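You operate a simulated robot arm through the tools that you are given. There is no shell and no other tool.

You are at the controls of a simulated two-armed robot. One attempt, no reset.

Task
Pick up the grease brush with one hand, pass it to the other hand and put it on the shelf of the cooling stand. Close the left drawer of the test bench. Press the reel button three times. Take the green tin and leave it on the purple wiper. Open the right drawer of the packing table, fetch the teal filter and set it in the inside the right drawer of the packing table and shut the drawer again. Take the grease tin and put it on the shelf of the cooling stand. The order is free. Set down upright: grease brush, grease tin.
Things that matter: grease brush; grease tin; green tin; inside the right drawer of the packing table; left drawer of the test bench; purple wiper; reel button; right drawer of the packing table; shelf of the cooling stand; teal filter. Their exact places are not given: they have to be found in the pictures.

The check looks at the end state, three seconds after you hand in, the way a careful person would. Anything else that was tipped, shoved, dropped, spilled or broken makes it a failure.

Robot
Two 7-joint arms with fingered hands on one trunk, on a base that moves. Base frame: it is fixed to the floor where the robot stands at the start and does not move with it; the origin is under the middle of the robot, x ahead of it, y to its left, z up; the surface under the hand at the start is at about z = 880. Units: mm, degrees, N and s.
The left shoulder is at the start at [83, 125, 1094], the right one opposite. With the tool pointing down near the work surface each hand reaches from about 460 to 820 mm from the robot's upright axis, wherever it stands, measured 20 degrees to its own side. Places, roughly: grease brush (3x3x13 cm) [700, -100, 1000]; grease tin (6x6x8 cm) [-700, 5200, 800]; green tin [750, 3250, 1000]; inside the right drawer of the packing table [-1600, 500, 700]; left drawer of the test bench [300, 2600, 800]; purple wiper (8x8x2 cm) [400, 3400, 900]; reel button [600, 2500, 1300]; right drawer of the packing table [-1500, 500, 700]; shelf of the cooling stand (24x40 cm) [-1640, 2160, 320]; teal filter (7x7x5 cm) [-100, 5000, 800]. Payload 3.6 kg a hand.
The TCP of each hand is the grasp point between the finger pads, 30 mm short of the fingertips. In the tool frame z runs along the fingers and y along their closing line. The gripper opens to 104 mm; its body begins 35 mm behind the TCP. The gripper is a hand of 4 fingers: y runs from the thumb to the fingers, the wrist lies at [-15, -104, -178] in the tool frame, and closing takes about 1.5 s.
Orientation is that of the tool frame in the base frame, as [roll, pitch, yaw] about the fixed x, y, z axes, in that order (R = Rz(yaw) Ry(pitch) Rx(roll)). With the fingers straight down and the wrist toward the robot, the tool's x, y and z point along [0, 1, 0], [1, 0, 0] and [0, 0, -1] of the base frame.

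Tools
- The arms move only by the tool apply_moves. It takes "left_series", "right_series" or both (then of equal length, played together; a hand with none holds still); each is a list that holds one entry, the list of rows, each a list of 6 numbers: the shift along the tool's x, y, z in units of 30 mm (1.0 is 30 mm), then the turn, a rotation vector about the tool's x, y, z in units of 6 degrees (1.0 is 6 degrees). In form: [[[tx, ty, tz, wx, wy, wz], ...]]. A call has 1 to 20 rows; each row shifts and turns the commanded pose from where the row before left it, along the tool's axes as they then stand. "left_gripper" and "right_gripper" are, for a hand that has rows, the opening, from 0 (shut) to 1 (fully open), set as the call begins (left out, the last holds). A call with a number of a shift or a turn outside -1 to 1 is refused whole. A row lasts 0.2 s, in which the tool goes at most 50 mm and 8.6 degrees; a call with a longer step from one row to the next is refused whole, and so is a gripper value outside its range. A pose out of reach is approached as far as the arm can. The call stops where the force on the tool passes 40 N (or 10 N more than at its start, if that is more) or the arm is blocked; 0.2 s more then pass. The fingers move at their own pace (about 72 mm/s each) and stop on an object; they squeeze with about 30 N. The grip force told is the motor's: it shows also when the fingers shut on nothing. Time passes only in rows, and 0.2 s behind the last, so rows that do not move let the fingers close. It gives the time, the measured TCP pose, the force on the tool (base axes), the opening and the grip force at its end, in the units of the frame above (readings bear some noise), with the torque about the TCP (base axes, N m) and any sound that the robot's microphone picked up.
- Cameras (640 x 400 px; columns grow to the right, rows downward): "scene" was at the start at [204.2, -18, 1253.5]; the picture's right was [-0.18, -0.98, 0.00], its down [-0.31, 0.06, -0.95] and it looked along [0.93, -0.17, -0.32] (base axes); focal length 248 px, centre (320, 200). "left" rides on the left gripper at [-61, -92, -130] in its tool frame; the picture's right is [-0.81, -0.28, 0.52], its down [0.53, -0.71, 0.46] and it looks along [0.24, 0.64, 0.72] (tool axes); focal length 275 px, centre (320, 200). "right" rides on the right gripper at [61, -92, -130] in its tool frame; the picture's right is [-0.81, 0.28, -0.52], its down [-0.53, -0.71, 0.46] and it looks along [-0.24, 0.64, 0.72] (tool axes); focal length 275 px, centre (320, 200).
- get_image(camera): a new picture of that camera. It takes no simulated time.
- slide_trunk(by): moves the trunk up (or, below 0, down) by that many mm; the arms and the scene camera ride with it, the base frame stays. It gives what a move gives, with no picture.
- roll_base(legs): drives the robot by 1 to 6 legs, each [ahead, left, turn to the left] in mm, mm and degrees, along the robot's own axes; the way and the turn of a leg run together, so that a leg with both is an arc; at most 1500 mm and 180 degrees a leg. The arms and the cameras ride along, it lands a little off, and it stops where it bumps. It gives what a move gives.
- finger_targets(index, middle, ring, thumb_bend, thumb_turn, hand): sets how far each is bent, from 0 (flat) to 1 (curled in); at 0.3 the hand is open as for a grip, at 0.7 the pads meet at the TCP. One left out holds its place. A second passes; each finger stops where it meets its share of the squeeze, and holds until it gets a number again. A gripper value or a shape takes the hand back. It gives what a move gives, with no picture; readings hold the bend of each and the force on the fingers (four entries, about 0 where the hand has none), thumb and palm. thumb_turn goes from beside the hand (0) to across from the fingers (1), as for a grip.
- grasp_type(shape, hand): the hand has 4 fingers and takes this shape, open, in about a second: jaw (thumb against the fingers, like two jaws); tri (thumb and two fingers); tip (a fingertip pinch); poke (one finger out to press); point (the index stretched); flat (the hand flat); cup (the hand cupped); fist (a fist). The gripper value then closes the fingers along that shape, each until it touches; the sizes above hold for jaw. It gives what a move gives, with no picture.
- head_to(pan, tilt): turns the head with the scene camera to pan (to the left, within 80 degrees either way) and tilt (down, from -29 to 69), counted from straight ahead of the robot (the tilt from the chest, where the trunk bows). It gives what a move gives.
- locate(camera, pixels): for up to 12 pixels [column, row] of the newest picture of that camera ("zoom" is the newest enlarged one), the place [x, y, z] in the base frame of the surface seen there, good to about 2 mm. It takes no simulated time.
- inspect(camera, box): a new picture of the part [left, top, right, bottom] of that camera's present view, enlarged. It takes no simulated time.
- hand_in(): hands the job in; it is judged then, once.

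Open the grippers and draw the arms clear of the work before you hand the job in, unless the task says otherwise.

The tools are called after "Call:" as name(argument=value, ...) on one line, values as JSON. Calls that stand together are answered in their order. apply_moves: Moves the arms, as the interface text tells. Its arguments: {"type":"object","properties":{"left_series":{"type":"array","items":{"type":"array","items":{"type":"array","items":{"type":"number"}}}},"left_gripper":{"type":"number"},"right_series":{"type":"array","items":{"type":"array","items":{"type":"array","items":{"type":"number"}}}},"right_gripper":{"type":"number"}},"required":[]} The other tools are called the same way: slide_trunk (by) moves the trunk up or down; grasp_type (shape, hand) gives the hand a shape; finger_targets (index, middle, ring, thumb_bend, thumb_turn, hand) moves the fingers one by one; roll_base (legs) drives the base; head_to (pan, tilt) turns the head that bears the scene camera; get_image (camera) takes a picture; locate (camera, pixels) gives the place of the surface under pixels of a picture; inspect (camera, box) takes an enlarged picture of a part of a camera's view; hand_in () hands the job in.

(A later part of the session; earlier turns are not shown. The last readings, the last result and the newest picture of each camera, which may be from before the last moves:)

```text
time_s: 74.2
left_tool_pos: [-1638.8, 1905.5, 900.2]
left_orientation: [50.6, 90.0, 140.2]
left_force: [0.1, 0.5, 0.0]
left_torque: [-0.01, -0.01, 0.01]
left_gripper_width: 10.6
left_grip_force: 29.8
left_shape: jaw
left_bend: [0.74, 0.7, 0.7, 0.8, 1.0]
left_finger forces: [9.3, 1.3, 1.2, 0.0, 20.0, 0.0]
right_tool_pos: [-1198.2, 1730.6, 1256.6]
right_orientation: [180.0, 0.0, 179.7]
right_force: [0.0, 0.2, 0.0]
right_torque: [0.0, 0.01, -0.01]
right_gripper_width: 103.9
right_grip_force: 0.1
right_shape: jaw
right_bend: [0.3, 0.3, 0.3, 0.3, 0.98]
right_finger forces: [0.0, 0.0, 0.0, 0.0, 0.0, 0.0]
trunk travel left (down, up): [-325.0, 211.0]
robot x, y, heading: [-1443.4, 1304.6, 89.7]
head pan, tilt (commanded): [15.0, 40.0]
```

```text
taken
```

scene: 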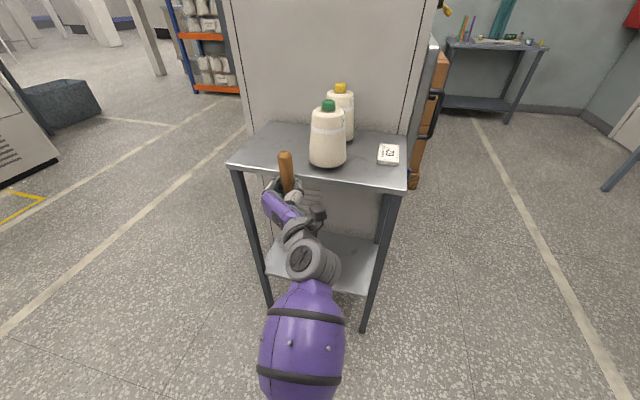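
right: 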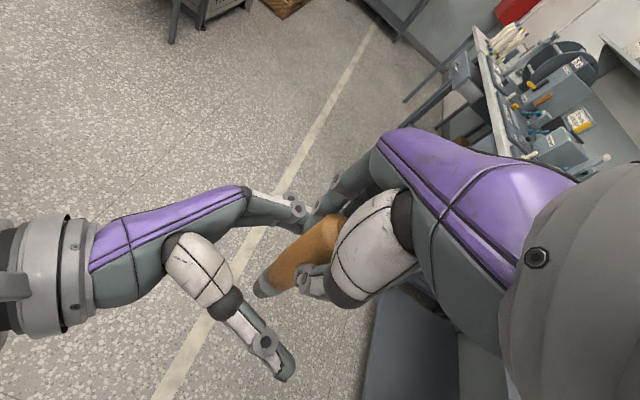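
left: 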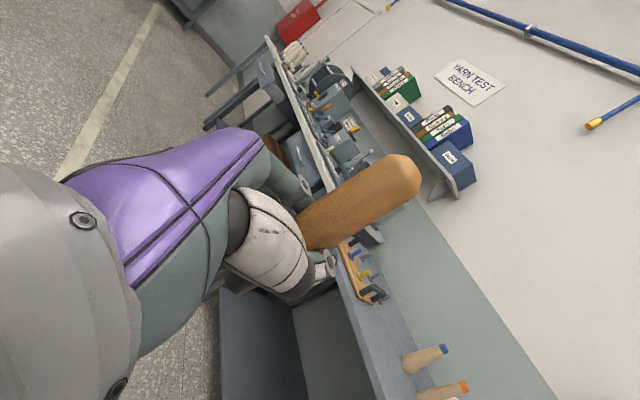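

The robot is in front of the stand; left hand at (-1638,1905). I lower the trunk so the arm can reach under the top plate.

Call:
slide_trunk(by=-315)

Call:
head_to(pan=15, tilt=25)

Call:
get_image(camera="scene")

Call:
get_image(camera="left")

```text
time_s: 77.0
left_tool_pos: [-1556.5, 1941.5, 555.3]
left_orientation: [-177.8, 80.1, -97.8]
left_force: [0.4, -0.4, -0.4]
left_torque: [-0.02, -0.01, -0.04]
left_gripper_width: 10.8
left_grip_force: 30.4
left_shape: jaw
left_bend: [0.74, 0.7, 0.7, 0.8, 1.0]
left_finger forces: [9.3, 1.4, 1.1, 0.0, 20.0, 0.1]
right_tool_pos: [-1197.7, 1785.2, 948.5]
right_orientation: [-173.4, -0.1, 179.6]
right_force: [0.3, -0.4, 0.6]
right_torque: [0.06, -0.02, 0.0]
right_gripper_width: 103.9
right_grip_force: 0.1
right_shape: jaw
right_bend: [0.3, 0.3, 0.3, 0.3, 0.98]
right_finger forces: [0.0, 0.0, 0.0, 0.1, 0.1, 0.1]
trunk travel left (down, up): [-56.0, 480.0]
robot x, y, heading: [-1442.5, 1306.8, 90.0]
head pan, tilt (commanded): [15.0, 40.0]
stopped: the arm was blocked; the commanded pose is now the measured one
```

```text
time_s: 77.8
left_tool_pos: [-1555.5, 1942.2, 556.8]
left_orientation: [-177.3, 80.4, -97.2]
left_force: [0.2, 0.6, 0.7]
left_torque: [-0.04, -0.03, -0.01]
left_gripper_width: 10.7
left_grip_force: 30.6
left_shape: jaw
left_bend: [0.74, 0.7, 0.7, 0.8, 1.0]
left_finger forces: [9.3, 1.4, 1.1, 0.0, 20.0, 0.1]
right_tool_pos: [-1196.8, 1788.1, 947.0]
right_orientation: [-173.2, 0.0, 179.7]
right_force: [0.9, -0.3, -0.6]
right_torque: [0.01, 0.0, 0.01]
right_gripper_width: 103.6
right_grip_force: 0.2
right_shape: jaw
right_bend: [0.3, 0.3, 0.3, 0.3, 0.98]
right_finger forces: [0.0, 0.0, 0.1, 0.0, 0.0, 0.0]
trunk travel left (down, up): [-56.0, 480.0]
robot x, y, heading: [-1445.2, 1304.8, 89.6]
head pan, tilt (commanded): [15.0, 25.0]
```

```text
taken
```

scene: 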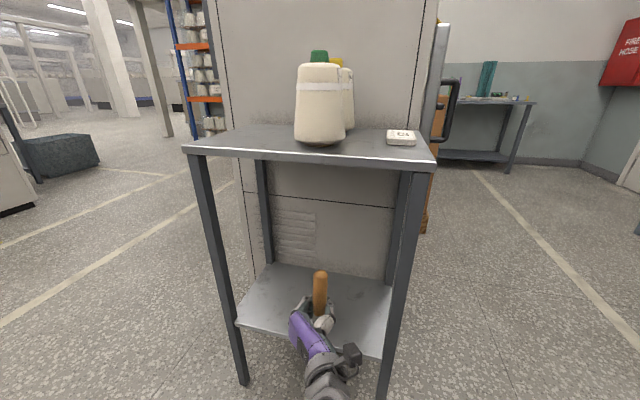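

```text
taken
```

left: 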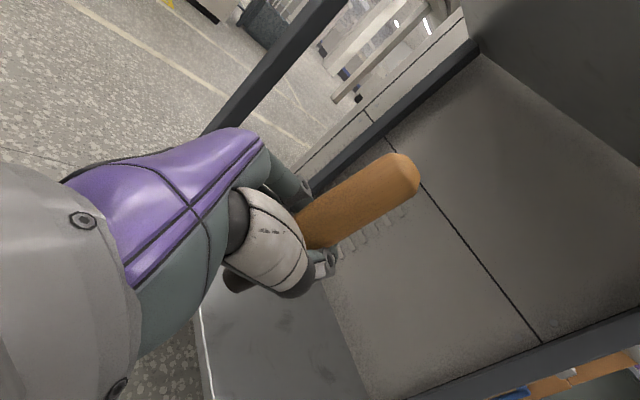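

The trunk went down 269 mm and bowed, then the left arm was reported blocked; the brush is still held. I look down to see what the left arm touches.

Call:
head_to(pan=35, tilt=69)

Call:
get_image(camera="scene")

Call:
head_to(pan=0, tilt=60)

Call:
get_image(camera="scene")

Call:
get_image(camera="right")

```text
time_s: 78.9
left_tool_pos: [-1555.0, 1944.5, 559.0]
left_orientation: [-178.3, 80.7, -98.3]
left_force: [0.5, 0.9, -0.2]
left_torque: [0.02, 0.03, -0.01]
left_gripper_width: 10.5
left_grip_force: 29.7
left_shape: jaw
left_bend: [0.74, 0.7, 0.7, 0.8, 1.0]
left_finger forces: [9.4, 1.4, 1.2, 0.0, 20.0, 0.0]
right_tool_pos: [-1197.4, 1787.2, 945.9]
right_orientation: [-173.3, -0.1, 179.8]
right_force: [-0.4, -0.4, -0.4]
right_torque: [0.01, 0.04, -0.01]
right_gripper_width: 103.7
right_grip_force: 0.1
right_shape: jaw
right_bend: [0.3, 0.3, 0.3, 0.3, 0.98]
right_finger forces: [0.1, 0.0, 0.0, 0.1, 0.0, 0.1]
trunk travel left (down, up): [-56.0, 480.0]
robot x, y, heading: [-1449.6, 1304.1, 89.9]
head pan, tilt (commanded): [35.0, 68.8]
```

```text
taken
```

scene: 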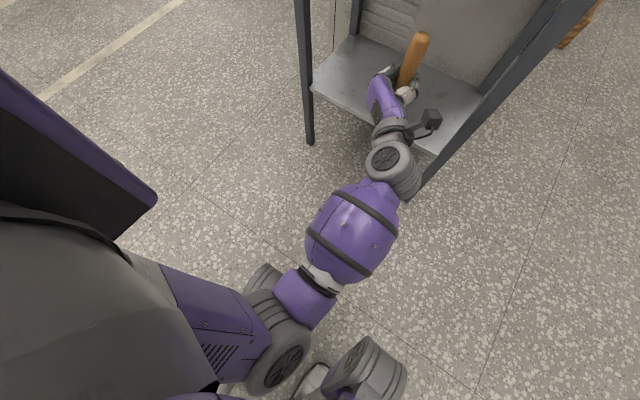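

```text
time_s: 79.9
left_tool_pos: [-1554.0, 1945.8, 562.1]
left_orientation: [-177.8, 81.0, -97.8]
left_force: [-0.6, 0.8, 0.1]
left_torque: [0.01, 0.05, -0.03]
left_gripper_width: 10.4
left_grip_force: 30.3
left_shape: jaw
left_bend: [0.74, 0.7, 0.7, 0.8, 1.0]
left_finger forces: [9.3, 1.4, 1.2, 0.0, 20.0, 0.0]
right_tool_pos: [-1196.9, 1788.1, 945.1]
right_orientation: [-173.3, 0.0, 179.7]
right_force: [-0.8, -0.4, -0.7]
right_torque: [-0.02, 0.02, 0.0]
right_gripper_width: 103.7
right_grip_force: 0.0
right_shape: jaw
right_bend: [0.3, 0.3, 0.3, 0.3, 0.98]
right_finger forces: [0.0, 0.0, 0.0, 0.0, 0.1, 0.0]
trunk travel left (down, up): [-56.0, 480.0]
robot x, y, heading: [-1443.9, 1304.0, 89.5]
head pan, tilt (commanded): [0.0, 60.0]
```

```text
taken
```

scene: 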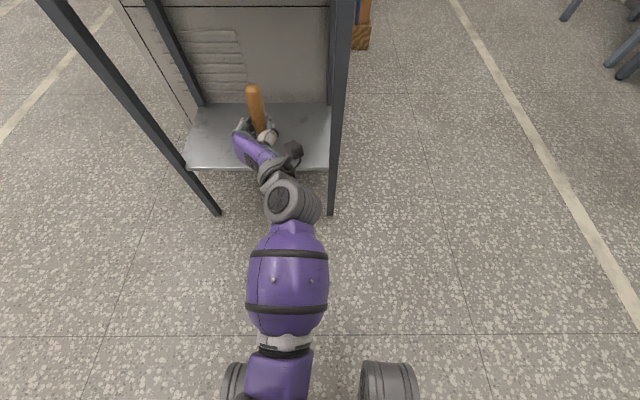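

```text
taken
```

right: 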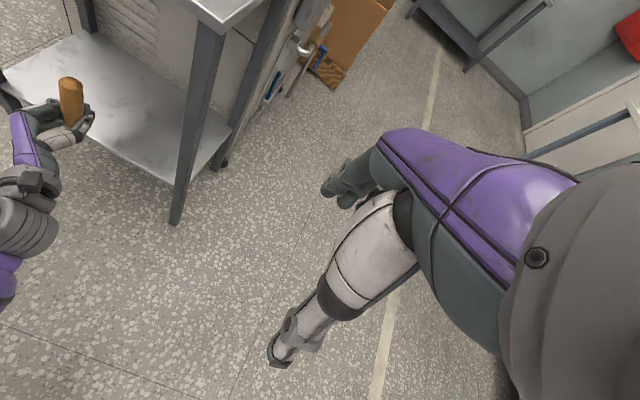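

The elbow seems to have met the folding leg joints of the robot (round joints near (390,380) and (240,390)). I locate these and the arm to plan around them.

Call:
locate(camera="scene", pixels=[[388, 375], [237, 380], [280, 370], [285, 290], [285, 205], [255, 95], [258, 125], [190, 165], [330, 165], [200, 110], [320, 110], [260, 150]])

Call:
head_to(pan=0, tilt=69)

Call:
get_image(camera="scene")

```text
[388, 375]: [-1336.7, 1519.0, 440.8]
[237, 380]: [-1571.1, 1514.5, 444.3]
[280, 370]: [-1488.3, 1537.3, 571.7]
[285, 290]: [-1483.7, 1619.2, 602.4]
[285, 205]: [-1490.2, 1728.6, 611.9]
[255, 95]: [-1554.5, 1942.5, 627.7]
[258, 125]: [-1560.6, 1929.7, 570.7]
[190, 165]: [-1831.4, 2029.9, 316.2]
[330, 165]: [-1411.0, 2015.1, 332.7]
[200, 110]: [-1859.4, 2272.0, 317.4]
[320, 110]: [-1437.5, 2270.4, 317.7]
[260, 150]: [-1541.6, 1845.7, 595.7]
```

```text
time_s: 80.6
left_tool_pos: [-1554.1, 1946.1, 562.8]
left_orientation: [-178.1, 81.0, -98.0]
left_force: [-0.1, 0.5, 0.7]
left_torque: [0.01, 0.0, -0.02]
left_gripper_width: 10.6
left_grip_force: 30.0
left_shape: jaw
left_bend: [0.74, 0.7, 0.7, 0.8, 1.0]
left_finger forces: [9.2, 1.4, 1.2, 0.0, 20.0, 0.0]
right_tool_pos: [-1197.0, 1787.0, 945.7]
right_orientation: [-173.3, 0.0, 179.7]
right_force: [0.0, -0.1, -0.3]
right_torque: [0.0, 0.01, -0.04]
right_gripper_width: 103.8
right_grip_force: 0.1
right_shape: jaw
right_bend: [0.3, 0.3, 0.3, 0.3, 0.98]
right_finger forces: [0.0, 0.0, 0.1, 0.0, 0.0, 0.0]
trunk travel left (down, up): [-56.0, 480.0]
robot x, y, heading: [-1446.3, 1307.5, 89.7]
head pan, tilt (commanded): [0.0, 68.8]
```

```text
taken
```

scene: 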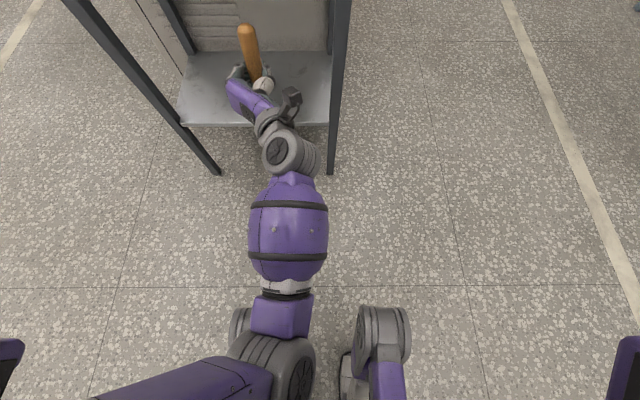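

The left elbow ended up inside, between the robot's knees (at y≈1515, z≈442). I raise the trunk 100 mm to free it, then turn the hand to point half-right so the elbow goes outside.

Call:
slide_trunk(by=100)

Call:
get_image(camera="scene")

```text
time_s: 82.0
left_tool_pos: [-1561.7, 1940.5, 640.9]
left_orientation: [-178.7, 79.5, -98.1]
left_force: [0.2, 0.3, 0.2]
left_torque: [-0.01, 0.02, 0.02]
left_gripper_width: 10.6
left_grip_force: 30.1
left_shape: jaw
left_bend: [0.74, 0.7, 0.7, 0.8, 1.0]
left_finger forces: [9.4, 1.4, 1.2, 0.0, 20.0, 0.1]
right_tool_pos: [-1197.1, 1789.7, 1034.9]
right_orientation: [-172.9, 0.0, 179.7]
right_force: [0.2, 0.7, -0.8]
right_torque: [-0.03, 0.01, -0.01]
right_gripper_width: 103.7
right_grip_force: 0.1
right_shape: jaw
right_bend: [0.3, 0.3, 0.3, 0.3, 0.98]
right_finger forces: [0.0, 0.1, 0.0, 0.0, 0.0, 0.0]
trunk travel left (down, up): [-156.0, 380.0]
robot x, y, heading: [-1443.5, 1304.5, 89.9]
head pan, tilt (commanded): [0.0, 68.8]
```

```text
taken
```

scene: 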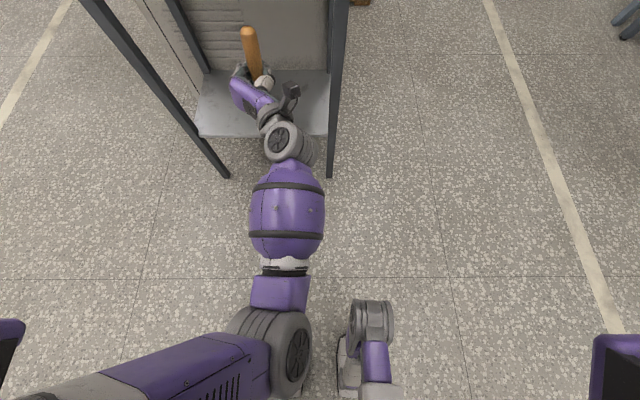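

Elbow is freed. I turn the left hand level and to 45° right about its TCP, then shift it a bit left and back.

Call:
apply_moves(left_series=[[[0, 0, 0, 0.845, -0.24, 0.083], [0, 0, 0, 0.845, -0.24, 0.083], [0, 0, 0, 0.845, -0.24, 0.083], [0, 0, 0, 0.845, -0.24, 0.083], [0, 0, 0, 0.845, -0.24, 0.083], [0, 0, 0, 0.845, -0.24, 0.083], [0, 0, 0, 0.845, -0.24, 0.083], [0, 0.236, -0.707, 0, 0, 0], [0, 0.236, -0.707, 0, 0, 0], [0, 0.236, -0.707, 0, 0, 0], [0, 0.236, -0.707, 0, 0, 0], [0, 0, 0, 0, 0, 0]]])

Call:
get_image(camera="scene")

```text
time_s: 84.6
left_tool_pos: [-1641.3, 1901.3, 642.8]
left_orientation: [-45.2, 89.8, -0.2]
left_force: [-0.7, -0.4, 0.0]
left_torque: [0.01, -0.01, -0.03]
left_gripper_width: 10.5
left_grip_force: 29.6
left_shape: jaw
left_bend: [0.74, 0.7, 0.7, 0.8, 1.0]
left_finger forces: [8.6, 1.2, 1.1, 0.0, 19.9, 0.0]
right_tool_pos: [-1196.0, 1791.0, 1036.0]
right_orientation: [-172.9, 0.0, 179.7]
right_force: [-1.1, -0.3, -1.4]
right_torque: [0.01, -0.01, -0.01]
right_gripper_width: 103.6
right_grip_force: 0.1
right_shape: jaw
right_bend: [0.3, 0.3, 0.3, 0.3, 0.98]
right_finger forces: [0.0, 0.0, 0.0, 0.1, 0.1, 0.0]
trunk travel left (down, up): [-156.0, 380.0]
robot x, y, heading: [-1446.2, 1303.5, 89.5]
head pan, tilt (commanded): [0.0, 68.8]
```

```text
taken
```

scene: 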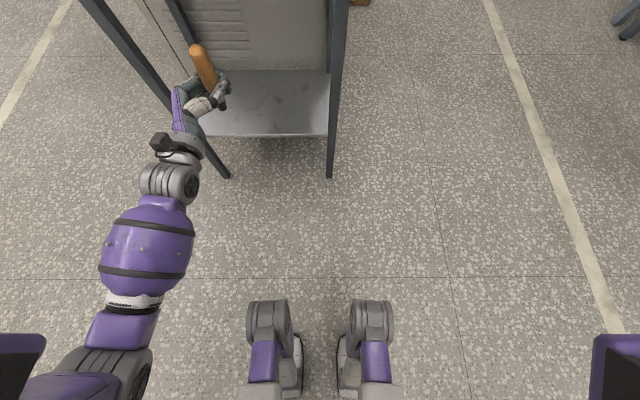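

The elbow is now outside and the knees are free. I lower the trunk again by 110 mm, watching for blocking.

Call:
slide_trunk(by=-110)

Call:
get_image(camera="scene")

```text
time_s: 86.0
left_tool_pos: [-1640.7, 1900.9, 530.8]
left_orientation: [-34.0, 89.7, 11.1]
left_force: [-0.1, -0.6, 0.6]
left_torque: [-0.02, 0.0, 0.01]
left_gripper_width: 10.3
left_grip_force: 29.8
left_shape: jaw
left_bend: [0.74, 0.7, 0.7, 0.8, 1.0]
left_finger forces: [8.5, 1.2, 1.1, 0.0, 19.8, 0.1]
right_tool_pos: [-1197.1, 1789.4, 927.1]
right_orientation: [-173.0, 0.0, 179.6]
right_force: [-0.2, -0.1, 0.1]
right_torque: [0.02, 0.01, -0.01]
right_gripper_width: 103.7
right_grip_force: 0.2
right_shape: jaw
right_bend: [0.3, 0.3, 0.3, 0.3, 0.98]
right_finger forces: [0.0, 0.0, 0.0, 0.1, 0.1, 0.0]
trunk travel left (down, up): [-46.0, 490.0]
robot x, y, heading: [-1444.1, 1305.4, 89.5]
head pan, tilt (commanded): [0.0, 68.8]
```

```text
taken
```

scene: 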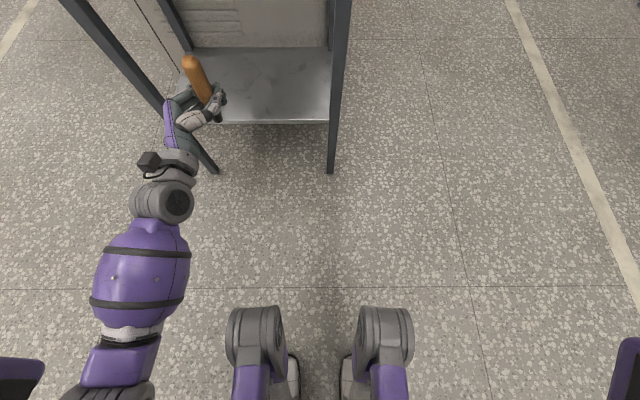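

Clear. I drive 150 mm ahead so the hand enters between the stand's front legs at z≈531.

Call:
roll_base(legs=[[150, 0, 0.4]])

Call:
get_image(camera="scene")

Call:
get_image(camera="left")

```text
time_s: 87.3
left_tool_pos: [-1644.1, 2047.4, 531.9]
left_orientation: [-42.9, 89.7, 2.6]
left_force: [0.1, -0.7, -0.7]
left_torque: [-0.01, 0.05, 0.0]
left_gripper_width: 10.9
left_grip_force: 30.2
left_shape: jaw
left_bend: [0.74, 0.7, 0.7, 0.8, 1.0]
left_finger forces: [8.5, 1.1, 1.1, 0.0, 19.8, 0.1]
right_tool_pos: [-1199.3, 1940.3, 927.1]
right_orientation: [-172.9, 0.0, -179.9]
right_force: [0.1, 0.1, 0.0]
right_torque: [-0.01, -0.01, 0.0]
right_gripper_width: 103.3
right_grip_force: 0.0
right_shape: jaw
right_bend: [0.3, 0.3, 0.3, 0.3, 0.98]
right_finger forces: [0.1, 0.0, 0.1, 0.1, 0.0, 0.0]
trunk travel left (down, up): [-46.0, 490.0]
robot x, y, heading: [-1444.4, 1452.9, 90.0]
head pan, tilt (commanded): [0.0, 68.8]
```

```text
taken
```

scene: 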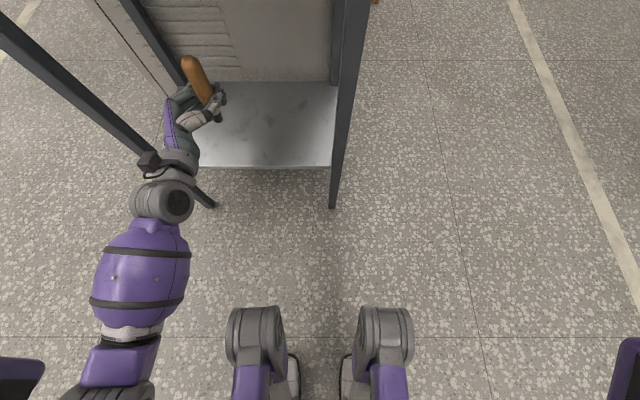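

```text
taken
```

left: 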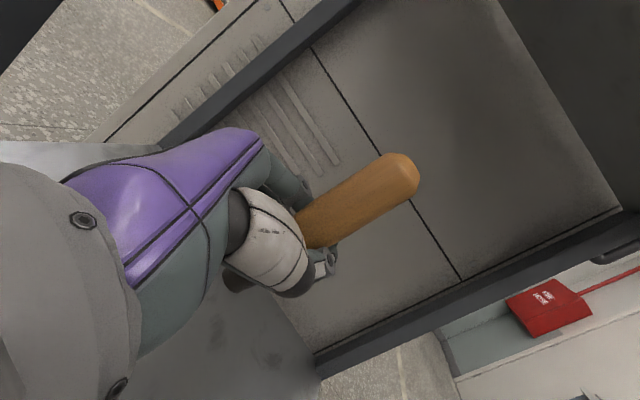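

The hand is between the front legs. I measure the brush's tilt from the scene picture (brush at (190,65)–(207,100)).

Call:
inspect(camera="scene", box=[150, 40, 250, 140])

Call:
locate(camera="scene", pixels=[[190, 62], [188, 70], [198, 66], [193, 80], [204, 78], [198, 92], [209, 90], [199, 75], [204, 86]])

Call:
locate(camera="left", pixels=[[408, 170], [395, 160], [405, 195], [370, 172], [385, 212], [340, 195], [355, 232], [325, 215], [330, 245]])

```text
4.00 times, centred on (200, 90) of scene
```

zoom: 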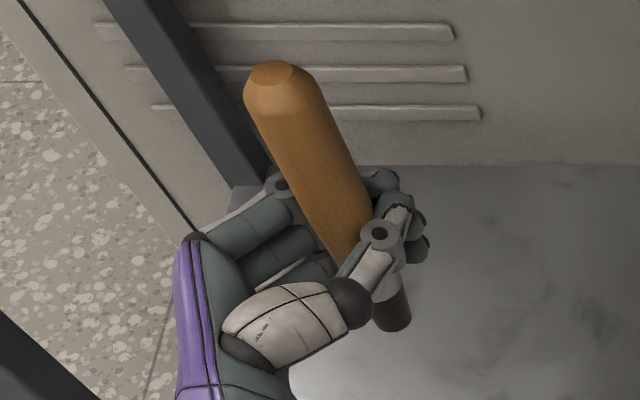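

```text
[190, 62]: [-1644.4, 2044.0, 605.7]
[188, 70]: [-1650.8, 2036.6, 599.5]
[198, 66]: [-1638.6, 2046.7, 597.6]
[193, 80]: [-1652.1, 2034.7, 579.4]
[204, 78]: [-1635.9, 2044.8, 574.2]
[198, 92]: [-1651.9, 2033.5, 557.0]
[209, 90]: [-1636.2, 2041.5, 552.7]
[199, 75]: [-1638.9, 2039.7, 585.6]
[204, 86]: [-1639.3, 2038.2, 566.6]
```

```text
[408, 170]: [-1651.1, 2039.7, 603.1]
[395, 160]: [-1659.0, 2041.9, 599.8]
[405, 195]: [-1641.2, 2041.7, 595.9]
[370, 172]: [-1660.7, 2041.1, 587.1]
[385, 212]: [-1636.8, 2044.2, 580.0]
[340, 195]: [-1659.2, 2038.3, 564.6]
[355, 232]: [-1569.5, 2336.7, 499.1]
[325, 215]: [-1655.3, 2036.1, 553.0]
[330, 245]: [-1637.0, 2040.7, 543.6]
```

I locate the bristle end and top disc in the zoomed picture to get the brush's axis.

Call:
inspect(camera="scene", box=[150, 40, 250, 140])

Call:
locate(camera="zoom", pixels=[[272, 73], [258, 75], [287, 70], [392, 318], [380, 320], [405, 312], [385, 285], [398, 285], [262, 110], [310, 95], [320, 200], [355, 190]])

Call:
inspect(camera="left", box=[280, 120, 440, 270])

Call:
locate(camera="zoom", pixels=[[510, 140], [490, 110], [530, 170], [400, 130], [440, 230], [300, 190], [360, 280]])

```text
4.00 times, centred on (200, 90) of scene
```

zoom: 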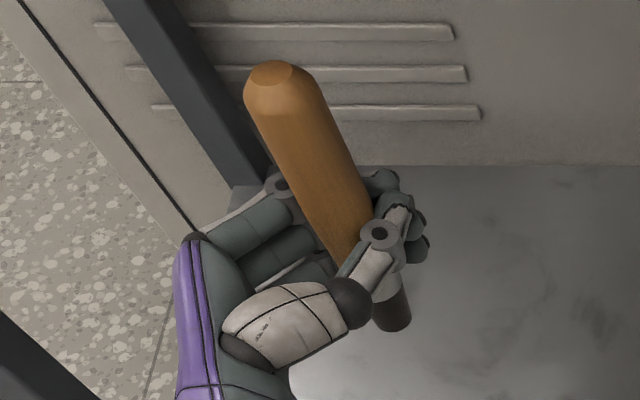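

```text
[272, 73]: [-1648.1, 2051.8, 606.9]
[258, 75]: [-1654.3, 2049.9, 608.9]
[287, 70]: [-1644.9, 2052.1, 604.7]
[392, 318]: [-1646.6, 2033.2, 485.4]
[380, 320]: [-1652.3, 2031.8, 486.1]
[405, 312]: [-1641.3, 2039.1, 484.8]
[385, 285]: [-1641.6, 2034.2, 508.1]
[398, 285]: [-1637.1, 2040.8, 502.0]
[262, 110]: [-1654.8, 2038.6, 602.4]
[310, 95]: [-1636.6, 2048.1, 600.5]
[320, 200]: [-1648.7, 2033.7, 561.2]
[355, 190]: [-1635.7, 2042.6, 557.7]
```

```text
2.67 times, centred on (360, 195) of left
```

zoom: 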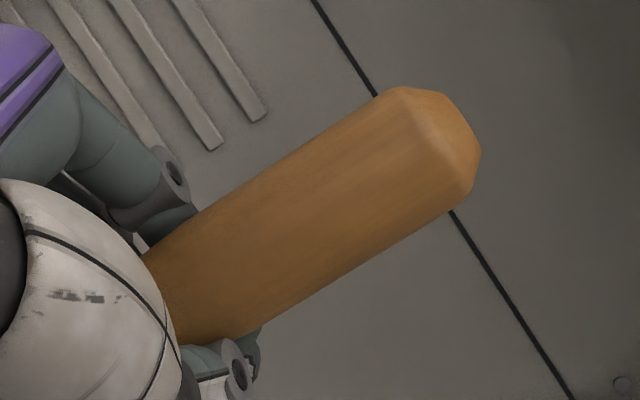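

```text
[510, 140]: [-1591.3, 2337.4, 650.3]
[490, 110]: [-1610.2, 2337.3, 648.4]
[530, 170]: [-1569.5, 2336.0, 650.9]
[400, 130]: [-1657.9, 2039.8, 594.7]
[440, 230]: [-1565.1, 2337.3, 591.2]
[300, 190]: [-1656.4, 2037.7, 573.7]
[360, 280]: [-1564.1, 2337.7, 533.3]
```

The brush leans ~4° (top centre (-1648,2051,607), bottom (-1651,2043,480)). I correct that tilt, then move in 100 mm over the shelf.

Call:
apply_moves(left_series=[[[0, 0, 0, 0, -0.577, 0.318], [0, 0.589, 0.589, 0, 0, 0], [0, 0.589, 0.589, 0, 0, 0], [0, 0.589, 0.589, 0, 0, 0], [0, 0.589, 0.589, 0, 0, 0], [0, 0, 0, 0, 0, 0]]])

Call:
head_to(pan=15, tilt=60)

Call:
get_image(camera="scene")

```text
time_s: 88.8
left_tool_pos: [-1644.4, 2147.6, 536.3]
left_orientation: [25.0, 86.0, 70.5]
left_force: [0.6, -0.5, -0.6]
left_torque: [0.02, 0.02, 0.02]
left_gripper_width: 10.7
left_grip_force: 30.2
left_shape: jaw
left_bend: [0.74, 0.7, 0.7, 0.8, 1.0]
left_finger forces: [8.4, 1.2, 1.1, 0.0, 19.9, 0.0]
right_tool_pos: [-1199.9, 1940.0, 927.0]
right_orientation: [-172.9, 0.0, -179.9]
right_force: [0.1, 0.0, -0.1]
right_torque: [0.03, 0.0, -0.01]
right_gripper_width: 103.2
right_grip_force: 0.0
right_shape: jaw
right_bend: [0.3, 0.3, 0.3, 0.3, 0.98]
right_finger forces: [0.1, 0.0, 0.0, 0.0, 0.0, 0.0]
trunk travel left (down, up): [-46.0, 490.0]
robot x, y, heading: [-1440.8, 1452.2, 90.0]
head pan, tilt (commanded): [0.0, 68.8]
```

```text
time_s: 89.5
left_tool_pos: [-1644.5, 2147.9, 537.1]
left_orientation: [25.6, 85.9, 71.1]
left_force: [-0.7, 0.4, -1.2]
left_torque: [-0.01, -0.01, 0.02]
left_gripper_width: 10.6
left_grip_force: 30.4
left_shape: jaw
left_bend: [0.74, 0.7, 0.7, 0.8, 1.0]
left_finger forces: [8.6, 1.3, 1.1, 0.0, 19.9, 0.0]
right_tool_pos: [-1200.0, 1939.8, 926.6]
right_orientation: [-172.9, 0.0, -179.9]
right_force: [0.6, 0.5, -0.2]
right_torque: [0.01, 0.0, 0.01]
right_gripper_width: 103.7
right_grip_force: 0.1
right_shape: jaw
right_bend: [0.3, 0.3, 0.3, 0.3, 0.98]
right_finger forces: [0.1, 0.0, 0.1, 0.0, 0.0, 0.0]
trunk travel left (down, up): [-46.0, 490.0]
robot x, y, heading: [-1443.3, 1453.5, 90.1]
head pan, tilt (commanded): [15.0, 60.0]
```

```text
taken
```

scene: 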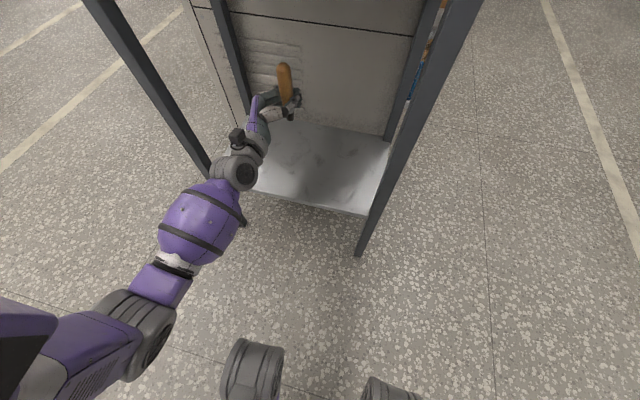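

The brush is over the shelf. I lower 150 mm straight down, leaving ~14 mm, and check its height.

Call:
apply_moves(left_series=[[[0.831, -0.0246, -0.0527, 0, 0, 0], [0.831, -0.0246, -0.0527, 0, 0, 0], [0.831, -0.0246, -0.0527, 0, 0, 0], [0.831, -0.0246, -0.0527, 0, 0, 0], [0.831, -0.0246, -0.0527, 0, 0, 0], [0.831, -0.0246, -0.0527, 0, 0, 0], [0, 0, 0, 0, 0, 0]]])

Call:
inspect(camera="scene", box=[200, 80, 360, 200])

Call:
get_image(camera="left")

```text
time_s: 91.1
left_tool_pos: [-1644.8, 2145.7, 386.7]
left_orientation: [24.9, 85.9, 70.3]
left_force: [-0.4, 0.4, 0.1]
left_torque: [0.02, -0.01, 0.0]
left_gripper_width: 10.9
left_grip_force: 30.4
left_shape: jaw
left_bend: [0.74, 0.7, 0.7, 0.8, 1.0]
left_finger forces: [8.2, 1.2, 1.1, 0.0, 19.8, 0.0]
right_tool_pos: [-1200.0, 1938.9, 925.8]
right_orientation: [-173.0, 0.0, -180.0]
right_force: [0.8, 0.5, 0.0]
right_torque: [-0.06, 0.01, -0.04]
right_gripper_width: 103.7
right_grip_force: 0.1
right_shape: jaw
right_bend: [0.3, 0.3, 0.3, 0.3, 0.98]
right_finger forces: [0.0, 0.0, 0.1, 0.1, 0.1, 0.0]
trunk travel left (down, up): [-46.0, 490.0]
robot x, y, heading: [-1443.0, 1453.3, 90.1]
head pan, tilt (commanded): [15.0, 60.0]
```

```text
3.33 times, centred on (280, 140) of scene
```

zoom: 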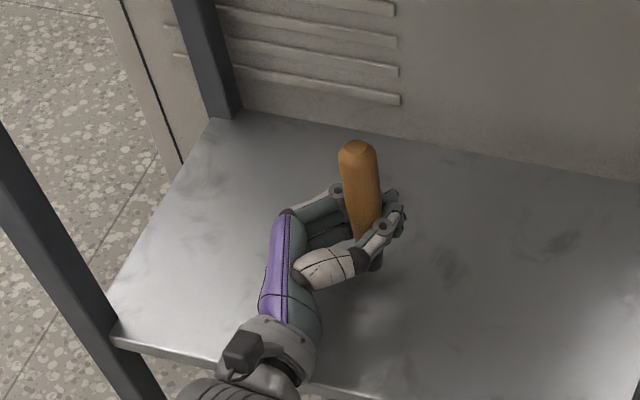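

```text
taken
```

left: 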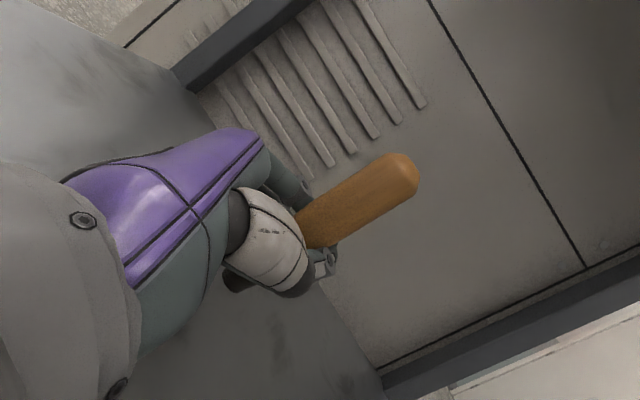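

The brush is just above the shelf. I measure its top, base and the shelf surface near it.

Call:
inspect(camera="scene", box=[250, 110, 330, 180])

Call:
locate(camera="scene", pixels=[[287, 123], [285, 126], [291, 125], [292, 140], [284, 140], [298, 158], [320, 160], [297, 162], [330, 150], [300, 130]])

```text
5.71 times, centred on (290, 145) of scene
```

zoom: 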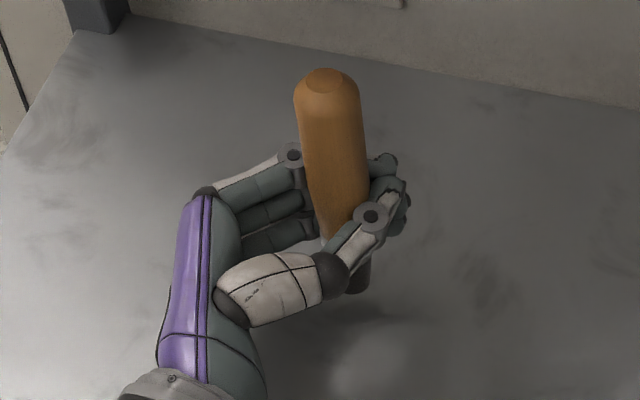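

```text
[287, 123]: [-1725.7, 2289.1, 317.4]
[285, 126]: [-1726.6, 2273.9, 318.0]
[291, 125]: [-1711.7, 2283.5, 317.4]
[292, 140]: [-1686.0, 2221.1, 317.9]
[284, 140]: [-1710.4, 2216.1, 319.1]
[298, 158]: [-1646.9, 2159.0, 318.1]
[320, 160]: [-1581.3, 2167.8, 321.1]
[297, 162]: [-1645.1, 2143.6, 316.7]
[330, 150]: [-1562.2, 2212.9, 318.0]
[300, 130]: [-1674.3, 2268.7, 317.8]
```

The full scene picture was stale, so I use the zoomed picture's pixels instead.

Call:
locate(camera="zoom", pixels=[[325, 75], [308, 80], [345, 78], [305, 130], [362, 125], [315, 190], [355, 285], [345, 288], [368, 280], [330, 320], [400, 300], [362, 270]])

```text
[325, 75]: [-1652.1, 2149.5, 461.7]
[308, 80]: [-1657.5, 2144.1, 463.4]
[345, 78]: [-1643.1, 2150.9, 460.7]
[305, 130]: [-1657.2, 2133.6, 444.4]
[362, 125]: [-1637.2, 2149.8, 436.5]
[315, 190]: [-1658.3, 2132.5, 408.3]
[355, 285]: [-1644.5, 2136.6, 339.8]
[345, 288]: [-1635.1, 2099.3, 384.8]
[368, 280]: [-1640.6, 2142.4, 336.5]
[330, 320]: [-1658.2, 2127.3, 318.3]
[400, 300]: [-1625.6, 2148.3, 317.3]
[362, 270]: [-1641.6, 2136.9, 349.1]
```

The brush is within ~2° of vertical, its bottom ~14 mm above the shelf (z 318). I lower 11 mm, then creep while watching the force.

Call:
apply_moves(left_series=[[[0.2, -0.006, -0.012, 0, 0, 0], [0.17, -0.005, -0.011, 0, 0, 0], [0, 0, 0, 0, 0, 0]]])

Call:
apply_moves(left_series=[[[0.05, 0, 0, 0, 0, 0], [0, 0, 0, 0, 0, 0]]])

Call:
apply_moves(left_series=[[[0.05, 0, 0, 0, 0, 0], [0, 0, 0, 0, 0, 0]]])

```text
time_s: 91.9
left_tool_pos: [-1645.2, 2146.9, 377.2]
left_orientation: [24.7, 86.0, 70.2]
left_force: [0.7, 0.8, -0.1]
left_torque: [-0.01, 0.05, 0.01]
left_gripper_width: 10.7
left_grip_force: 29.8
left_shape: jaw
left_bend: [0.74, 0.7, 0.7, 0.8, 1.0]
left_finger forces: [8.3, 1.2, 1.1, 0.1, 19.9, 0.0]
right_tool_pos: [-1200.6, 1939.0, 926.3]
right_orientation: [-172.9, 0.1, -179.8]
right_force: [-0.6, 0.4, 1.1]
right_torque: [-0.01, -0.01, -0.01]
right_gripper_width: 103.7
right_grip_force: 0.0
right_shape: jaw
right_bend: [0.3, 0.3, 0.3, 0.3, 0.98]
right_finger forces: [0.1, 0.0, 0.1, 0.1, 0.1, 0.0]
trunk travel left (down, up): [-46.0, 490.0]
robot x, y, heading: [-1446.7, 1448.3, 89.9]
head pan, tilt (commanded): [15.0, 60.0]
```

```text
time_s: 92.5
left_tool_pos: [-1645.7, 2147.7, 374.4]
left_orientation: [23.7, 86.0, 69.1]
left_force: [-0.2, -0.4, 0.3]
left_torque: [0.0, 0.01, -0.01]
left_gripper_width: 10.8
left_grip_force: 30.2
left_shape: jaw
left_bend: [0.74, 0.7, 0.7, 0.8, 1.0]
left_finger forces: [8.3, 1.3, 1.0, 0.0, 19.8, 0.0]
right_tool_pos: [-1200.4, 1939.5, 927.0]
right_orientation: [-172.9, 0.0, -179.9]
right_force: [0.1, 0.0, 0.2]
right_torque: [-0.01, 0.02, -0.02]
right_gripper_width: 103.5
right_grip_force: 0.1
right_shape: jaw
right_bend: [0.3, 0.3, 0.3, 0.3, 0.98]
right_finger forces: [0.0, 0.0, 0.1, 0.0, 0.1, 0.0]
trunk travel left (down, up): [-46.0, 490.0]
robot x, y, heading: [-1444.9, 1451.0, 89.8]
head pan, tilt (commanded): [15.0, 60.0]
```

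```text
time_s: 93.1
left_tool_pos: [-1644.8, 2147.8, 374.8]
left_orientation: [24.6, 85.9, 70.1]
left_force: [0.5, 0.4, 1.4]
left_torque: [0.02, 0.0, -0.01]
left_gripper_width: 10.3
left_grip_force: 30.3
left_shape: jaw
left_bend: [0.74, 0.7, 0.7, 0.8, 1.0]
left_finger forces: [8.2, 1.0, 1.0, 0.0, 19.6, 0.0]
right_tool_pos: [-1199.3, 1940.0, 925.8]
right_orientation: [-172.9, 0.0, -180.0]
right_force: [-0.3, 0.0, -0.3]
right_torque: [0.0, -0.02, -0.01]
right_gripper_width: 103.8
right_grip_force: 0.1
right_shape: jaw
right_bend: [0.3, 0.3, 0.3, 0.3, 0.98]
right_finger forces: [0.0, 0.0, 0.0, 0.0, 0.0, 0.0]
trunk travel left (down, up): [-46.0, 490.0]
robot x, y, heading: [-1446.7, 1455.2, 89.6]
head pan, tilt (commanded): [15.0, 60.0]
```

Force 1.4 N vertical—maybe first contact. I creep another 1 mm twice.

Call:
apply_moves(left_series=[[[0.04, 0, 0, 0, 0, 0], [0, 0, 0, 0, 0, 0]]])

Call:
apply_moves(left_series=[[[0.04, 0, 0, 0, 0, 0], [0, 0, 0, 0, 0, 0]]])

Call:
inspect(camera="scene", box=[250, 110, 330, 180])

Call:
locate(camera="zoom", pixels=[[325, 85], [310, 90], [345, 88], [355, 290], [368, 285], [362, 280], [325, 80]])

```text
time_s: 93.7
left_tool_pos: [-1644.6, 2149.2, 373.8]
left_orientation: [25.1, 85.9, 70.5]
left_force: [1.0, -0.7, 4.4]
left_torque: [0.01, -0.01, -0.03]
left_gripper_width: 10.8
left_grip_force: 30.1
left_shape: jaw
left_bend: [0.74, 0.7, 0.7, 0.8, 1.0]
left_finger forces: [8.0, 1.1, 0.9, 0.2, 19.7, 0.0]
right_tool_pos: [-1199.6, 1939.5, 927.2]
right_orientation: [-173.0, 0.1, -179.9]
right_force: [-0.1, 0.0, -0.1]
right_torque: [0.0, -0.03, 0.0]
right_gripper_width: 103.7
right_grip_force: 0.1
right_shape: jaw
right_bend: [0.3, 0.3, 0.3, 0.3, 0.98]
right_finger forces: [0.0, 0.1, 0.1, 0.0, 0.0, 0.0]
trunk travel left (down, up): [-46.0, 490.0]
robot x, y, heading: [-1445.4, 1452.8, 90.0]
head pan, tilt (commanded): [15.0, 60.0]
```

```text
time_s: 94.3
left_tool_pos: [-1644.6, 2148.1, 372.1]
left_orientation: [25.1, 85.8, 70.6]
left_force: [1.2, -0.9, 8.9]
left_torque: [0.03, 0.04, -0.01]
left_gripper_width: 10.6
left_grip_force: 30.0
left_shape: jaw
left_bend: [0.74, 0.7, 0.7, 0.8, 1.0]
left_finger forces: [7.1, 1.6, 0.8, 0.0, 2.1, 0.1]
right_tool_pos: [-1199.0, 1939.1, 925.7]
right_orientation: [-173.1, 0.2, -179.9]
right_force: [-0.4, 0.1, 0.8]
right_torque: [0.0, -0.03, 0.04]
right_gripper_width: 103.5
right_grip_force: 0.0
right_shape: jaw
right_bend: [0.3, 0.3, 0.3, 0.3, 0.98]
right_finger forces: [0.0, 0.1, 0.0, 0.0, 0.0, 0.1]
trunk travel left (down, up): [-46.0, 490.0]
robot x, y, heading: [-1443.1, 1453.6, 90.2]
head pan, tilt (commanded): [15.0, 60.0]
```

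```text
5.71 times, centred on (290, 145) of scene
```

zoom: 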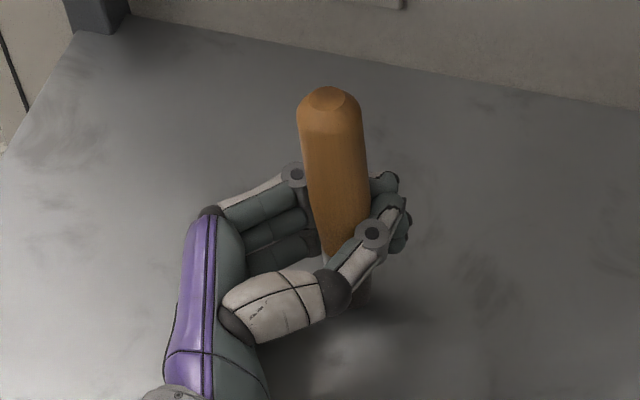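

```text
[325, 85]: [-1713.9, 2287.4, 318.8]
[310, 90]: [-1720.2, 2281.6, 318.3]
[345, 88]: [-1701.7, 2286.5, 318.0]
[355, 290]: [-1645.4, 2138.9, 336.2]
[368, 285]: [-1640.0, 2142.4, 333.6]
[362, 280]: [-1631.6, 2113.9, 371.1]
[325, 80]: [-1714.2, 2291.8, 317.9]
```

The brush rests on the shelf (8.9 N). I relieve ~1 mm and open the hand in small steps, checking that the brush stays upright.

Call:
apply_moves(left_series=[[[-0.04, 0, 0, 0, 0, 0], [0, 0, 0, 0, 0, 0]]])

Call:
apply_moves(left_series=[[[0, 0, 0, 0, 0, 0], [0, 0, 0, 0, 0, 0], [0, 0, 0, 0, 0, 0]]], left_gripper=0.2)

Call:
inspect(camera="scene", box=[250, 110, 330, 180])

```text
time_s: 94.9
left_tool_pos: [-1644.9, 2147.7, 372.3]
left_orientation: [25.3, 86.0, 70.6]
left_force: [1.6, 0.4, 5.3]
left_torque: [0.05, -0.02, -0.04]
left_gripper_width: 10.7
left_grip_force: 29.6
left_shape: jaw
left_bend: [0.74, 0.7, 0.7, 0.8, 1.0]
left_finger forces: [6.9, 2.0, 1.3, 0.1, 2.1, 0.0]
right_tool_pos: [-1200.5, 1938.9, 926.2]
right_orientation: [-172.9, 0.0, -180.0]
right_force: [0.0, -0.6, -0.1]
right_torque: [-0.01, 0.02, -0.02]
right_gripper_width: 103.6
right_grip_force: 0.0
right_shape: jaw
right_bend: [0.3, 0.3, 0.3, 0.3, 0.98]
right_finger forces: [0.1, 0.0, 0.1, 0.0, 0.1, 0.1]
trunk travel left (down, up): [-46.0, 490.0]
robot x, y, heading: [-1441.0, 1455.4, 90.0]
head pan, tilt (commanded): [15.0, 60.0]
```

```text
time_s: 95.7
left_tool_pos: [-1645.6, 2148.5, 371.1]
left_orientation: [25.1, 86.0, 70.7]
left_force: [0.3, 0.1, -0.1]
left_torque: [-0.02, -0.01, 0.02]
left_gripper_width: 20.8
left_grip_force: 0.0
left_shape: jaw
left_bend: [0.73, 0.59, 0.57, 0.74, 1.0]
left_finger forces: [0.0, 0.0, 0.0, 0.0, 0.0, 0.0]
right_tool_pos: [-1199.8, 1940.2, 924.7]
right_orientation: [-172.8, 0.1, -179.9]
right_force: [-0.2, -0.2, 0.1]
right_torque: [-0.03, 0.02, -0.02]
right_gripper_width: 103.6
right_grip_force: 0.0
right_shape: jaw
right_bend: [0.3, 0.3, 0.3, 0.3, 0.98]
right_finger forces: [0.1, 0.1, 0.1, 0.1, 0.0, 0.1]
trunk travel left (down, up): [-46.0, 490.0]
robot x, y, heading: [-1440.3, 1448.3, 90.0]
head pan, tilt (commanded): [15.0, 60.0]
```

```text
5.71 times, centred on (290, 145) of scene
```

zoom: 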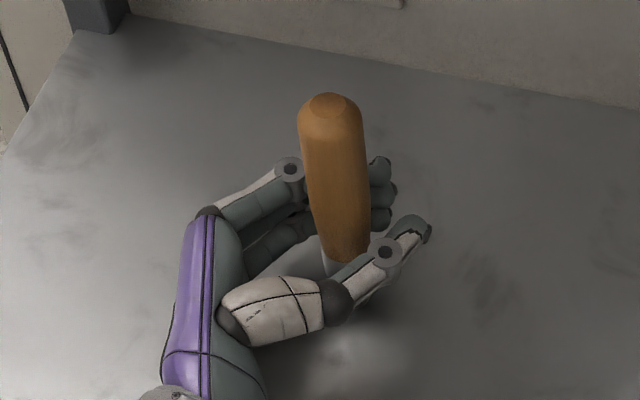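

The brush stands on its own with no finger force. I open the hand fully.

Call:
apply_moves(left_series=[[[0, 0, 0, 0, 0, 0], [0, 0, 0, 0, 0, 0], [0, 0, 0, 0, 0, 0]]], left_gripper=0.5)

Call:
apply_moves(left_series=[[[0, 0, 0, 0, 0, 0], [0, 0, 0, 0, 0, 0], [0, 0, 0, 0, 0, 0], [0, 0, 0, 0, 0, 0]]], left_gripper=1)

Call:
inspect(camera="scene", box=[230, 100, 350, 190])

Call:
get_image(camera="left")

```text
time_s: 96.5
left_tool_pos: [-1645.8, 2147.2, 372.5]
left_orientation: [23.5, 85.9, 69.0]
left_force: [0.3, -0.3, -0.6]
left_torque: [-0.04, 0.0, 0.0]
left_gripper_width: 51.5
left_grip_force: 0.1
left_shape: jaw
left_bend: [0.74, 0.45, 0.41, 0.7, 1.0]
left_finger forces: [0.0, 0.0, 0.0, 0.0, 0.1, 0.0]
right_tool_pos: [-1200.5, 1940.3, 926.0]
right_orientation: [-172.9, 0.0, -179.8]
right_force: [-0.3, 0.6, -0.3]
right_torque: [0.0, -0.01, 0.01]
right_gripper_width: 103.8
right_grip_force: 0.0
right_shape: jaw
right_bend: [0.3, 0.3, 0.3, 0.3, 0.98]
right_finger forces: [0.0, 0.1, 0.0, 0.1, 0.0, 0.0]
trunk travel left (down, up): [-46.0, 490.0]
robot x, y, heading: [-1442.7, 1453.5, 89.8]
head pan, tilt (commanded): [15.0, 60.0]
```

```text
time_s: 97.5
left_tool_pos: [-1644.7, 2148.9, 373.2]
left_orientation: [24.7, 85.9, 70.2]
left_force: [0.6, 0.3, -0.1]
left_torque: [-0.05, 0.05, -0.02]
left_gripper_width: 103.7
left_grip_force: 0.0
left_shape: jaw
left_bend: [0.3, 0.3, 0.3, 0.3, 0.98]
left_finger forces: [0.0, 0.0, 0.0, 0.0, 0.1, 0.1]
right_tool_pos: [-1200.0, 1939.8, 926.2]
right_orientation: [-172.9, 0.0, -180.0]
right_force: [-0.2, -0.4, 0.4]
right_torque: [0.02, -0.04, -0.03]
right_gripper_width: 103.8
right_grip_force: 0.1
right_shape: jaw
right_bend: [0.3, 0.3, 0.3, 0.3, 0.98]
right_finger forces: [0.0, 0.0, 0.0, 0.1, 0.0, 0.0]
trunk travel left (down, up): [-46.0, 490.0]
robot x, y, heading: [-1442.6, 1453.5, 89.9]
head pan, tilt (commanded): [15.0, 60.0]
```

```text
4.44 times, centred on (290, 145) of scene
```

zoom: 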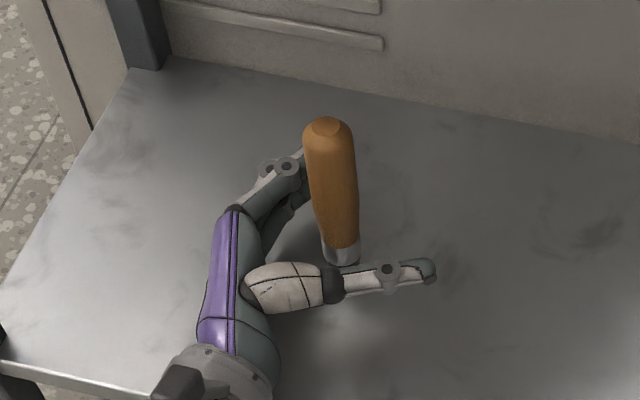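

```text
taken
```

left: 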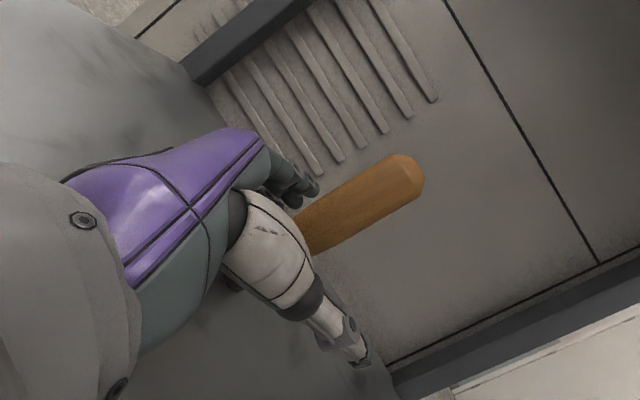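

The brush stands upright, free of the hand. I retract 60 mm along the fingers (slightly rising), then straight back out between the legs.

Call:
apply_moves(left_series=[[[-0.1, 0, -0.5, 0, 0, 0], [-0.15, 0, -0.75, 0, 0, 0], [-0.15, 0, -0.75, 0, 0, 0], [0, 0, 0, 0, 0, 0]]])

Call:
get_image(camera="scene")

Call:
apply_moves(left_series=[[[-0.2, -0.707, -0.707, 0, 0, 0], [-0.2, -0.707, -0.707, 0, 0, 0], [-0.2, -0.707, -0.707, 0, 0, 0], [-0.2, -0.707, -0.707, 0, 0, 0], [-0.2, -0.707, -0.707, 0, 0, 0], [-0.2, -0.707, -0.707, 0, 0, 0], [0, 0, 0, 0, 0, 0]]])

Call:
get_image(camera="scene")

```text
time_s: 98.5
left_tool_pos: [-1686.4, 2105.6, 382.6]
left_orientation: [23.9, 86.0, 69.4]
left_force: [0.7, 0.5, -0.4]
left_torque: [0.01, -0.02, 0.0]
left_gripper_width: 103.9
left_grip_force: 0.0
left_shape: jaw
left_bend: [0.3, 0.3, 0.3, 0.3, 0.98]
left_finger forces: [0.1, 0.0, 0.0, 0.0, 0.1, 0.1]
right_tool_pos: [-1199.0, 1939.9, 927.0]
right_orientation: [-173.0, 0.0, -180.0]
right_force: [0.5, 0.0, -0.6]
right_torque: [0.0, 0.01, -0.05]
right_gripper_width: 103.5
right_grip_force: 0.0
right_shape: jaw
right_bend: [0.3, 0.3, 0.3, 0.3, 0.98]
right_finger forces: [0.0, 0.0, 0.1, 0.1, 0.1, 0.0]
trunk travel left (down, up): [-46.0, 490.0]
robot x, y, heading: [-1443.9, 1455.2, 90.0]
head pan, tilt (commanded): [15.0, 60.0]
```

```text
taken
```

scene: 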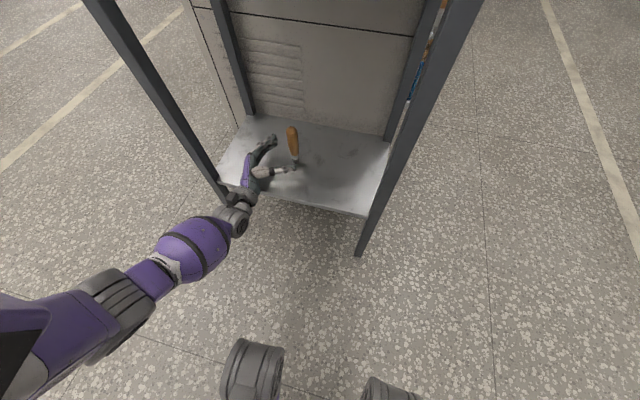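

```text
time_s: 100.1
left_tool_pos: [-1685.7, 1922.5, 406.0]
left_orientation: [24.8, 85.9, 70.2]
left_force: [-0.5, 0.2, 0.1]
left_torque: [0.03, 0.05, 0.02]
left_gripper_width: 103.8
left_grip_force: 0.1
left_shape: jaw
left_bend: [0.3, 0.3, 0.3, 0.3, 0.98]
left_finger forces: [0.0, 0.1, 0.1, 0.1, 0.1, 0.0]
right_tool_pos: [-1199.5, 1938.5, 926.5]
right_orientation: [-172.9, 0.0, -180.0]
right_force: [1.0, 1.1, -0.5]
right_torque: [0.02, 0.0, -0.01]
right_gripper_width: 103.6
right_grip_force: 0.0
right_shape: jaw
right_bend: [0.3, 0.3, 0.3, 0.3, 0.98]
right_finger forces: [0.1, 0.0, 0.0, 0.1, 0.0, 0.0]
trunk travel left (down, up): [-46.0, 490.0]
robot x, y, heading: [-1445.3, 1454.2, 89.9]
head pan, tilt (commanded): [15.0, 60.0]
```

```text
taken
```

scene: 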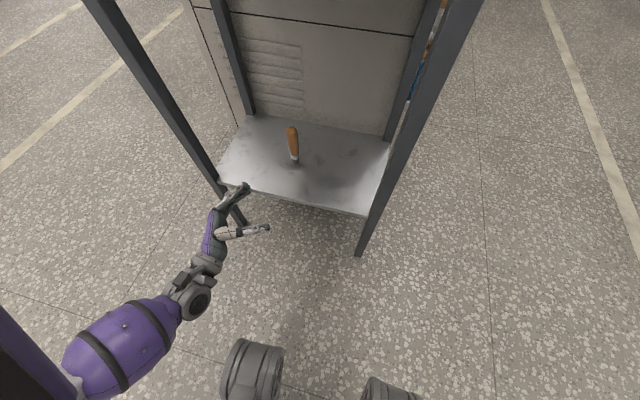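

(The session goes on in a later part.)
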